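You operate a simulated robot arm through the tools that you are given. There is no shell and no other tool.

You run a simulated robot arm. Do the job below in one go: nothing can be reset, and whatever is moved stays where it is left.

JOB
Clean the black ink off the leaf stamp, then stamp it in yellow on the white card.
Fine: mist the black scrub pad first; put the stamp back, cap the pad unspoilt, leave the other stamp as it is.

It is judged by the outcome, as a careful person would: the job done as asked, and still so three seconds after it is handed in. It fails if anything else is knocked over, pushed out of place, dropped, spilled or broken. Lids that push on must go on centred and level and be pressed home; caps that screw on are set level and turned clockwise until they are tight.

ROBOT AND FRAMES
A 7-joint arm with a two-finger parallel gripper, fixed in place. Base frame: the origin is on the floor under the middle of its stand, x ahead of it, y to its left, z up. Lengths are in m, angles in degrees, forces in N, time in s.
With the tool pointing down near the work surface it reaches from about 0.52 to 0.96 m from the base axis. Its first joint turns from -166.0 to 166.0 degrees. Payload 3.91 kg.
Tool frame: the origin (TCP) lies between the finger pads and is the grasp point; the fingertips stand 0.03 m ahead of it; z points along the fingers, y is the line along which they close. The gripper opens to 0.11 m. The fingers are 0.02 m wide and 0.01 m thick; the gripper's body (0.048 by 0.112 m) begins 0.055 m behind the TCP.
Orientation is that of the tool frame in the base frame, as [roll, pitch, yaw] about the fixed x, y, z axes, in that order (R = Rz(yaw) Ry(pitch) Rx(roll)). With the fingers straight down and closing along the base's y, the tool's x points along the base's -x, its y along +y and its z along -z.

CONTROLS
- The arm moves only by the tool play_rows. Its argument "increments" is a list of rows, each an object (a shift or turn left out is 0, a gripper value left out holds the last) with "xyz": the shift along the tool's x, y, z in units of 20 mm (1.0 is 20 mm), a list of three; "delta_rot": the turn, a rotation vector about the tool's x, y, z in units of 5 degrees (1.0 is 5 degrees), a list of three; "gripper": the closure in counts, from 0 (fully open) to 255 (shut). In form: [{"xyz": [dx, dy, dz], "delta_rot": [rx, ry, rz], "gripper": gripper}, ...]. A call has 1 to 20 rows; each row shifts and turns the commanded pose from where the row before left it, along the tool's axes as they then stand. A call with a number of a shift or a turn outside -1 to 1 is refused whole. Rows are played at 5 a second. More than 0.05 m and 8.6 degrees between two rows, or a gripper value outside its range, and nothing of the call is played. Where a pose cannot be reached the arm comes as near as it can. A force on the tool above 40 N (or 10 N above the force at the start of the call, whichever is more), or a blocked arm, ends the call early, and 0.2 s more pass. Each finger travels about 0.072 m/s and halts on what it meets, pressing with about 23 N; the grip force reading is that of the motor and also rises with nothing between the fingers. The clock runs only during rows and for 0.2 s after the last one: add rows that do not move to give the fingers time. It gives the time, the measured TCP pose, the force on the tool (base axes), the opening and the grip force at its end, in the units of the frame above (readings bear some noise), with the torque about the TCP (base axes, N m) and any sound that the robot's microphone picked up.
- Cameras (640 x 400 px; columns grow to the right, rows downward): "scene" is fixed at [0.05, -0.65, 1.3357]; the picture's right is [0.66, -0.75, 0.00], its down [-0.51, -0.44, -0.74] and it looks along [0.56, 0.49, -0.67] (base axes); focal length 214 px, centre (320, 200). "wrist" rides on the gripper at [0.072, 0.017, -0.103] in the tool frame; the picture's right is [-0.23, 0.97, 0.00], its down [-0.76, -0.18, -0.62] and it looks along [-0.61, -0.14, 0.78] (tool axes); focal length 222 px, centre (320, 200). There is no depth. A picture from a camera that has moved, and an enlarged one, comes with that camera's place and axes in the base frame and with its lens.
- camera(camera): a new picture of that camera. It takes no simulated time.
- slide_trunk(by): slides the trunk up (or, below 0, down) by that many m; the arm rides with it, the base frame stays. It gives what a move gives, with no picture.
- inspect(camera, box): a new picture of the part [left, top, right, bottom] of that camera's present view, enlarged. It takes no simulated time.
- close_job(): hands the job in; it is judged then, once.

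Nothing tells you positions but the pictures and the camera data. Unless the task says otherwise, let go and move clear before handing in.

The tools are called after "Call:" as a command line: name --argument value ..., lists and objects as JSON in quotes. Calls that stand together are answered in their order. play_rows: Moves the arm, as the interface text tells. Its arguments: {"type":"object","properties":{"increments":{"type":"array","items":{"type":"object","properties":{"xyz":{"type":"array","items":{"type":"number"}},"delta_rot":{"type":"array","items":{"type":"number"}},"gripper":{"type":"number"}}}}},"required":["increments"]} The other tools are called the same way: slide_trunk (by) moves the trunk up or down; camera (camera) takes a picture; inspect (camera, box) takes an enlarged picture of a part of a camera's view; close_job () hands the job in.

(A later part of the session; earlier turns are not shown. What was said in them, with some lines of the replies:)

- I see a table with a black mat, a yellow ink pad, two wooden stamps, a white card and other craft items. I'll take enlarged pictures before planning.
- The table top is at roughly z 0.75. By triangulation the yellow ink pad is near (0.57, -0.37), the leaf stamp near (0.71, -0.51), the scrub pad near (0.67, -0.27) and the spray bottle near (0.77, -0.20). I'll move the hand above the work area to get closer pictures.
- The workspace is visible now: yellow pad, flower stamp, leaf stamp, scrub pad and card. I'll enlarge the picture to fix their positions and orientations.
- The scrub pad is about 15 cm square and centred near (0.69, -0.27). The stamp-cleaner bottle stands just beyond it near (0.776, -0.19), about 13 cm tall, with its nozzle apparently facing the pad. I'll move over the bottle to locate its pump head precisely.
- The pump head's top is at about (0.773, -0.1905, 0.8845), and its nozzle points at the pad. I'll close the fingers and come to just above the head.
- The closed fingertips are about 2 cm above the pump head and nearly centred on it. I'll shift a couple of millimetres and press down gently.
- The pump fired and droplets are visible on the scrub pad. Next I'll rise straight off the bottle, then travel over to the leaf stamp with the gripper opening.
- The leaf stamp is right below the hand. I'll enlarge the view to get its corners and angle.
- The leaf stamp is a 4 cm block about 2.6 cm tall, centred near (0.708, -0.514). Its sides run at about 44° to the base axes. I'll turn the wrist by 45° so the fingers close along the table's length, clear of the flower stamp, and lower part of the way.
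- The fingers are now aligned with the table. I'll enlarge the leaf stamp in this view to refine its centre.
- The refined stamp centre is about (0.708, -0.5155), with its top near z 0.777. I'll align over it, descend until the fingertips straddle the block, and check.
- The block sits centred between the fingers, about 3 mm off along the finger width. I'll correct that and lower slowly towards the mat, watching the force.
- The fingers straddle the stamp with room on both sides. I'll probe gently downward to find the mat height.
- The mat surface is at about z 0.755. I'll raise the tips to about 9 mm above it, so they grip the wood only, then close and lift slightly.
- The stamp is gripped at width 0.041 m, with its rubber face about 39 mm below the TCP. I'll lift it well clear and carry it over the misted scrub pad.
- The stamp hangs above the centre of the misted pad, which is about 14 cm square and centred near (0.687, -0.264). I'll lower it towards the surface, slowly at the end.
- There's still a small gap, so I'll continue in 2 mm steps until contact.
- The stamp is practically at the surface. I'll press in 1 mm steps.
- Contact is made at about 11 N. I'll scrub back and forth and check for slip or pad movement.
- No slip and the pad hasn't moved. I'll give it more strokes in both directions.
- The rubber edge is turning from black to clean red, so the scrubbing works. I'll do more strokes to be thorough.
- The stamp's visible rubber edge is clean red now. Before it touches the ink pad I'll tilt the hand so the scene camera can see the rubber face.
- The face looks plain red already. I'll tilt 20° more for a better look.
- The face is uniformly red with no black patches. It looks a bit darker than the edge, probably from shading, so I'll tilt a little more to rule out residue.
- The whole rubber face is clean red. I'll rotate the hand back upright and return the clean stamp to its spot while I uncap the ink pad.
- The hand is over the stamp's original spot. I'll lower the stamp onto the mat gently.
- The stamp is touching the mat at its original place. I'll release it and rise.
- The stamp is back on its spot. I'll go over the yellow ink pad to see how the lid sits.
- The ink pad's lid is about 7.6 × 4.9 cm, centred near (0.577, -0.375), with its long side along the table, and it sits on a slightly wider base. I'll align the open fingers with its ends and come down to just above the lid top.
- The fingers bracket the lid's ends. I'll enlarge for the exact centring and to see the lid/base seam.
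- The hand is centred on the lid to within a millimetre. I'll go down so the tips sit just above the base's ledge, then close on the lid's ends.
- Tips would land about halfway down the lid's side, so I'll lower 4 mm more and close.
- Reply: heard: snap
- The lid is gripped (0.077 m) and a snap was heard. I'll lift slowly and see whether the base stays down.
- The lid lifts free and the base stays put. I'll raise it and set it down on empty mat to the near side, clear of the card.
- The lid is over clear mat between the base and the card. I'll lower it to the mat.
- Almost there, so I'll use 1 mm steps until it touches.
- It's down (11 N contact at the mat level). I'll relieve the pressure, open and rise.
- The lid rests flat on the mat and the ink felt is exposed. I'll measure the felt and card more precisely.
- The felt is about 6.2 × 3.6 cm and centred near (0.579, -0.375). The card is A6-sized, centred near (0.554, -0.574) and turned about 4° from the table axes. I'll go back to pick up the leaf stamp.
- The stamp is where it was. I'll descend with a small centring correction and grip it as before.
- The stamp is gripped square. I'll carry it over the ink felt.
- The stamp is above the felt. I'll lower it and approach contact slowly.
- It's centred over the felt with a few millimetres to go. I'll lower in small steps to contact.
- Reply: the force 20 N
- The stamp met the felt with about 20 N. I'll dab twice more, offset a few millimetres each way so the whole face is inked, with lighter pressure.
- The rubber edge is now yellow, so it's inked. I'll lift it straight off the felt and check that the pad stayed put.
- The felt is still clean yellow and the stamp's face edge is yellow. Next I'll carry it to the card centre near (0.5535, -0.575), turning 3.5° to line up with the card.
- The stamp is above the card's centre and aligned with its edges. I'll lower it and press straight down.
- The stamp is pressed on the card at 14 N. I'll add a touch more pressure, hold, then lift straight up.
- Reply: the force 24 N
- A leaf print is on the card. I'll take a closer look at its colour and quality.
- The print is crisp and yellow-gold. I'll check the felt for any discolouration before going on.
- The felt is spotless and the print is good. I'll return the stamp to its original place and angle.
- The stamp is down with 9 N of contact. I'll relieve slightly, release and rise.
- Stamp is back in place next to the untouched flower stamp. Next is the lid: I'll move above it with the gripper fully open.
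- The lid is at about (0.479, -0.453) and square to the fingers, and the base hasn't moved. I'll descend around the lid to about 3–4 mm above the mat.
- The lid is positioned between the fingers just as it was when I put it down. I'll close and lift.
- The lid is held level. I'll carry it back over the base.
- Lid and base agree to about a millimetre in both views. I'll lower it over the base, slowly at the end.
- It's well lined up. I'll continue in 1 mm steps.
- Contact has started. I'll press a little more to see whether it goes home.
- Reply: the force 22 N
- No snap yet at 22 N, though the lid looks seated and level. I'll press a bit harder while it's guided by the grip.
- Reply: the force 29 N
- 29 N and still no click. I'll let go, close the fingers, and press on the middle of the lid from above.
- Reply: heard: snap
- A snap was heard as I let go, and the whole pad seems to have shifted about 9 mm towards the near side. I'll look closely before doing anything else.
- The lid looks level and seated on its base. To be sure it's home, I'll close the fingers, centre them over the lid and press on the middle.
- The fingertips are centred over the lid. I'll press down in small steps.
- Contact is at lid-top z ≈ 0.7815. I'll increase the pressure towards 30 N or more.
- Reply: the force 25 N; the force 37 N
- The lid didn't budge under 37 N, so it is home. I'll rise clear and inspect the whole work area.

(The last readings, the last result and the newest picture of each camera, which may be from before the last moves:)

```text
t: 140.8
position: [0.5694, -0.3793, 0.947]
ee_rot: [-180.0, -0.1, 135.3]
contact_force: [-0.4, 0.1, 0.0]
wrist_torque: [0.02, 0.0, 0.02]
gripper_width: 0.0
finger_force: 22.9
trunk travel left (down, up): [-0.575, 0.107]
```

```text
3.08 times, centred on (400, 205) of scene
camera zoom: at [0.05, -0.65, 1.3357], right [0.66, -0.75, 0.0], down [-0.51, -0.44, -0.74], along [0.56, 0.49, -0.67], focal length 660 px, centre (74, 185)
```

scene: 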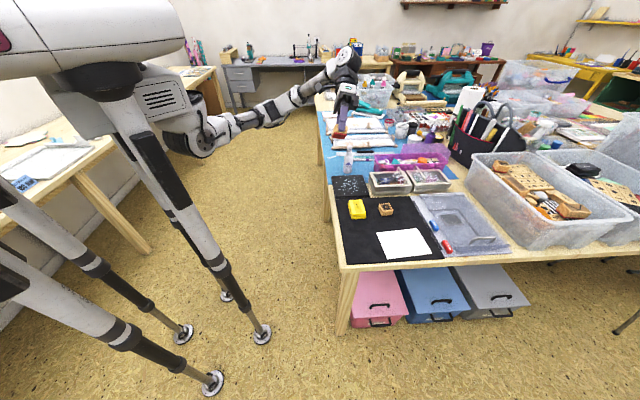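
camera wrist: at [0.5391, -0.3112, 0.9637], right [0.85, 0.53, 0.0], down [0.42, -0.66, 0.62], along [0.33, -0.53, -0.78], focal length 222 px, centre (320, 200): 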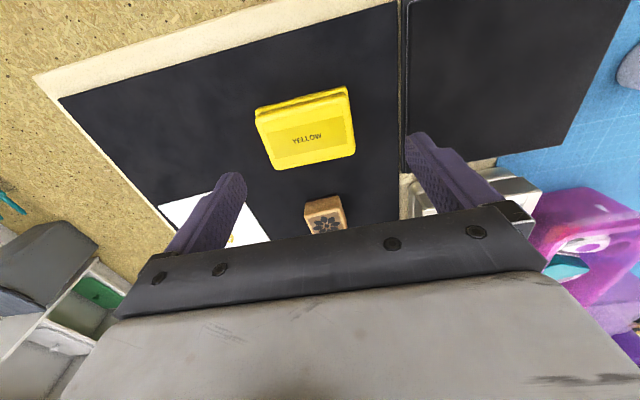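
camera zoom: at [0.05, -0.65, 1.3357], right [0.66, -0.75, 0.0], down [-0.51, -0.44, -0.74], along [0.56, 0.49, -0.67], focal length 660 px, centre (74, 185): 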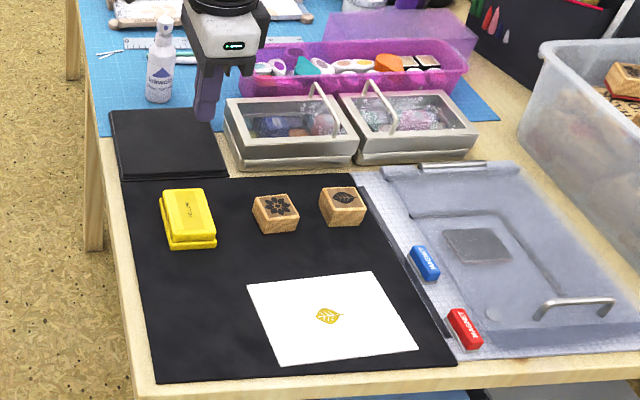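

Everything stands where it should, except the capped ink pad, which sits about 1 cm nearer than it began. I'll nudge it back by pushing gently on its base with closed fingers, starting by coming down in front of its near end.

Call:
play_rows --increments '[{"xyz": [0, -0.9, 0]}, {"xyz": [0, -0.9, 0]}, {"xyz": [0, -0.9, 0]}, {"xyz": [0, -0.75, 0]}, {"xyz": [0, 0, 1]}, {"xyz": [0, 0, 1]}, {"xyz": [0, 0, 1]}, {"xyz": [0, 0, 1]}, {"xyz": [0, 0, 1]}, {"xyz": [0, 0, 1]}, {"xyz": [0, 0, 0.8]}, {"xyz": [0, 0, 0.6]}, {"xyz": [0, 0, 0]}]'

Call:
inspect --camera "scene" --box '[340, 190, 390, 230]'

Call:
camera --camera "wrist"

```text
t: 143.6
position: [0.5196, -0.4282, 0.7992]
ee_rot: [-179.9, 0.0, 135.4]
contact_force: [0.7, 0.5, 0.4]
wrist_torque: [-0.01, 0.04, 0.05]
gripper_width: 0.0
finger_force: 22.8
trunk travel left (down, up): [-0.575, 0.107]
```

```text
10.00 times, centred on (365, 210) of scene
camera zoom: at [0.05, -0.65, 1.3357], right [0.66, -0.75, 0.0], down [-0.51, -0.44, -0.74], along [0.56, 0.49, -0.67], focal length 2145 px, centre (-130, 100)
```

zoom: 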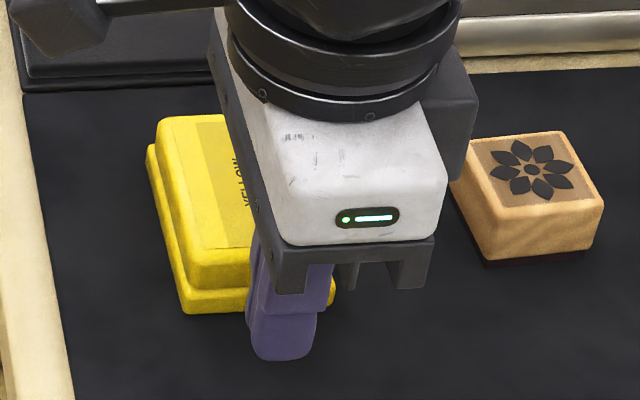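

```text
taken
camera wrist: at [0.481, -0.3654, 0.9029], right [0.85, 0.53, 0.0], down [0.42, -0.66, 0.62], along [0.33, -0.53, -0.78], focal length 222 px, centre (320, 200)
```

wrist: 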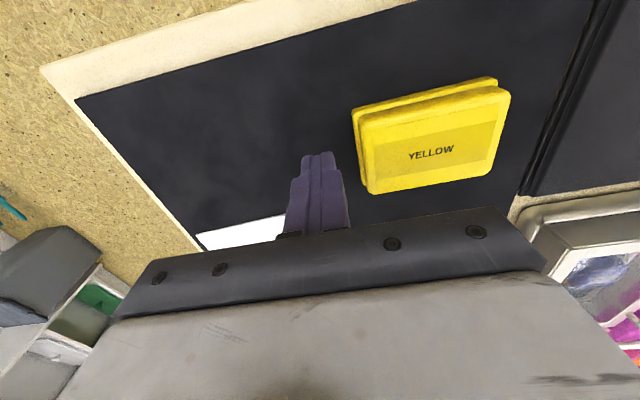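

Call:
play_rows --increments '[{"xyz": [-0.05, 0, 0.3]}, {"xyz": [0, 0, 0.25]}, {"xyz": [0, 0.25, 0]}, {"xyz": [0, 0.25, 0]}, {"xyz": [0, 0.2, 0]}, {"xyz": [0, 0, 0]}]'

Call:
inspect --camera "wrist" --box '[270, 60, 520, 230]'

Call:
inspect --camera "scene" --box '[340, 190, 390, 230]'

```text
t: 145.0
position: [0.5302, -0.4184, 0.7889]
ee_rot: [-179.9, 0.1, 135.4]
contact_force: [0.9, 0.0, 0.3]
wrist_torque: [0.03, 0.04, 0.03]
gripper_width: 0.0003
finger_force: 22.7
trunk travel left (down, up): [-0.575, 0.107]
```

```text
2.35 times, centred on (395, 145) of wrist
camera zoom: at [0.4918, -0.3562, 0.8924], right [0.85, 0.53, 0.0], down [0.42, -0.66, 0.62], along [0.33, -0.53, -0.78], focal length 523 px, centre (144, 329)
```

zoom: 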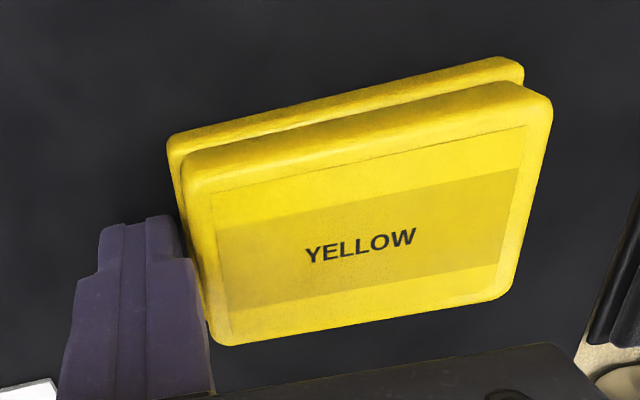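

```text
10.00 times, centred on (365, 210) of scene
camera zoom: at [0.05, -0.65, 1.3357], right [0.66, -0.75, 0.0], down [-0.51, -0.44, -0.74], along [0.56, 0.49, -0.67], focal length 2145 px, centre (-130, 100)
```

zoom: 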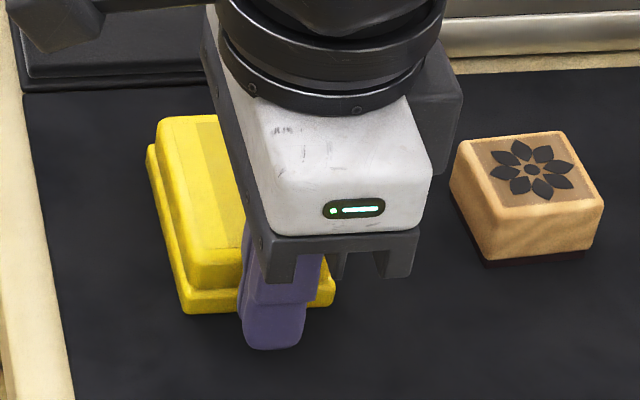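

Fingers are about 3 mm from the base's end. I'll push slowly along the table's length.

Call:
play_rows --increments '[{"xyz": [0, 0.1, 0]}, {"xyz": [0, 0.1, 0]}, {"xyz": [0, 0.1, 0]}, {"xyz": [0, 0.1, 0]}, {"xyz": [0, 0, 0]}]'

Call:
inspect --camera "scene" --box '[340, 190, 390, 230]'

```text
t: 146.2
position: [0.5359, -0.4129, 0.7897]
ee_rot: [180.0, 0.0, 135.2]
contact_force: [0.7, -0.3, 0.2]
wrist_torque: [0.03, -0.01, 0.0]
gripper_width: 0.0001
finger_force: 23.1
trunk travel left (down, up): [-0.575, 0.107]
```

```text
10.00 times, centred on (365, 210) of scene
camera zoom: at [0.05, -0.65, 1.3357], right [0.66, -0.75, 0.0], down [-0.51, -0.44, -0.74], along [0.56, 0.49, -0.67], focal length 2145 px, centre (-130, 100)
```

zoom: 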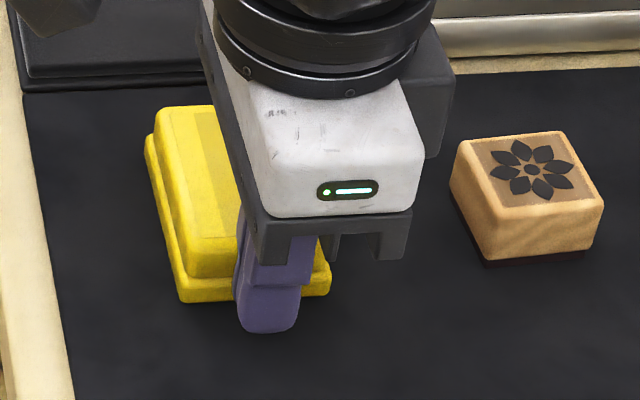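

The pad has moved about 6 mm back and needs about 5 mm more.

Call:
play_rows --increments '[{"xyz": [0, 0.1, 0]}, {"xyz": [0, 0.1, 0]}, {"xyz": [0, 0.03, 0]}, {"xyz": [0, 0, 0]}]'

Call:
inspect --camera "scene" --box '[340, 190, 390, 230]'

```text
t: 147.2
position: [0.5378, -0.411, 0.7886]
ee_rot: [180.0, 0.0, 135.3]
contact_force: [-0.2, -0.9, -0.5]
wrist_torque: [0.02, 0.0, -0.01]
gripper_width: 0.0003
finger_force: 23.5
trunk travel left (down, up): [-0.575, 0.107]
```

```text
10.00 times, centred on (365, 210) of scene
camera zoom: at [0.05, -0.65, 1.3357], right [0.66, -0.75, 0.0], down [-0.51, -0.44, -0.74], along [0.56, 0.49, -0.67], focal length 2145 px, centre (-130, 100)
```

zoom: 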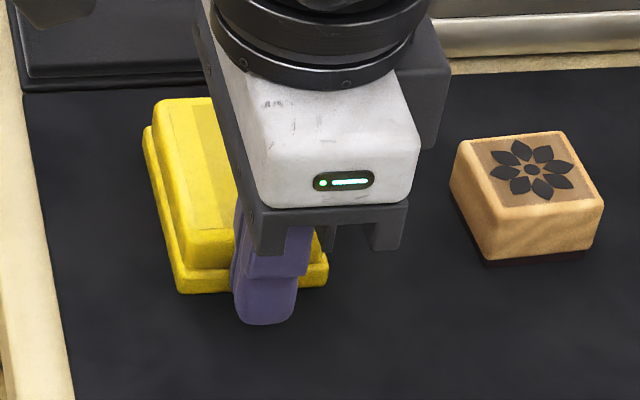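

The pad is back to within about 3 mm of its starting spot. I'll back the fingers off and rise clear.

Call:
play_rows --increments '[{"xyz": [0, -0.3, 0]}, {"xyz": [0, -0.5, 0]}, {"xyz": [0, 0, -0.5]}, {"xyz": [0, 0, -1]}, {"xyz": [0, 0, -1]}, {"xyz": [0, 0, -1]}, {"xyz": [0, 0, -1]}, {"xyz": [0, 0, -1]}, {"xyz": [0, 0, -1]}, {"xyz": [0, 0, -1]}, {"xyz": [0, 0, -1]}, {"xyz": [0, 0, -1]}, {"xyz": [0, 0, 0]}]'

Call:
inspect --camera "scene" --box '[348, 195, 378, 219]'

Call:
inspect --camera "scene" --box '[320, 140, 480, 270]'

Call:
camera --camera "wrist"

```text
t: 150.0
position: [0.5278, -0.4206, 0.9788]
ee_rot: [180.0, 0.1, 135.3]
contact_force: [-0.2, 0.5, 1.0]
wrist_torque: [0.0, -0.02, -0.01]
gripper_width: 0.0
finger_force: 22.9
trunk travel left (down, up): [-0.575, 0.107]
```

```text
16.00 times, centred on (363, 207) of scene
camera zoom: at [0.05, -0.65, 1.3357], right [0.66, -0.75, 0.0], down [-0.51, -0.44, -0.74], along [0.56, 0.49, -0.67], focal length 3432 px, centre (-368, 88)
```

zoom: 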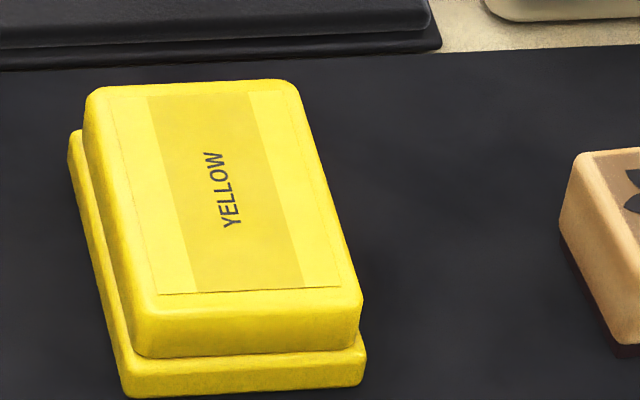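

```text
3.08 times, centred on (400, 205) of scene
camera zoom: at [0.05, -0.65, 1.3357], right [0.66, -0.75, 0.0], down [-0.51, -0.44, -0.74], along [0.56, 0.49, -0.67], focal length 660 px, centre (74, 185)
```

zoom: 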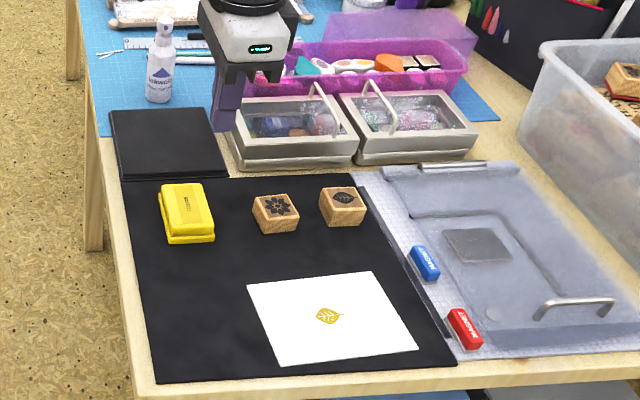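

```text
taken
camera wrist: at [0.489, -0.3584, 1.083], right [0.85, 0.53, 0.0], down [0.42, -0.66, 0.62], along [0.33, -0.53, -0.78], focal length 222 px, centre (320, 200)
```

wrist: 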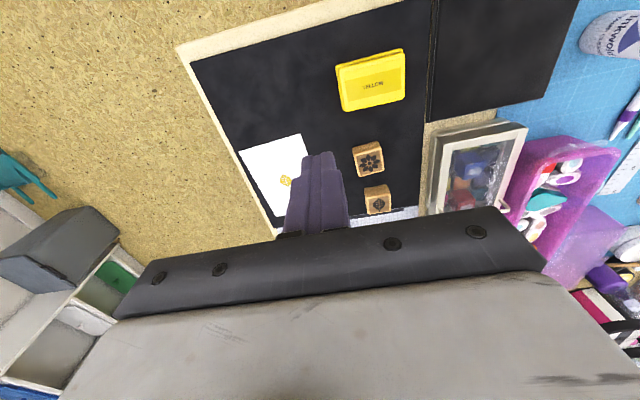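

All of it checks out:
- **Print:** a crisp yellow leaf is centred on the white card.
- **Stamps:** the leaf stamp is back on its spot, and the flower stamp is untouched.
- **Ink pad:** the lid is on level and pressed home, and the felt is clean. The pad is about 3 mm from where it started.
- **Bottle and scrub pad:** both are in place.

The hand is empty and clear, so I'm handing in.

Call:
close_job

```text
The job is handed in.
```

The leaf stamp is clean of black ink, and there's a crisp leaf print centred on the white card. The print is yellow but a bit more golden than the pad. I've handed the job in and don't have a result yet.

- **Cleaning:** I misted the scrub pad first and scrubbed the stamp until its rubber face was plain red with no black left. Only then did it touch the yellow pad.
- **Stamps:** The leaf stamp is back on its original spot, with yellow ink still on its face. The flower stamp wasn't touched.
- **Ink pad:** The felt showed no marks when I last saw it, just before capping. The lid is on level, and it didn't move when I pressed it at about 37 N. There was a snap as I let go of the lid, which I take to be it seating.
- **Pad position:** The pad slid about 1 cm as I let go of the lid, so I pushed it back to within about 3 mm of where it started.

Nothing else was knocked, spilled or moved.
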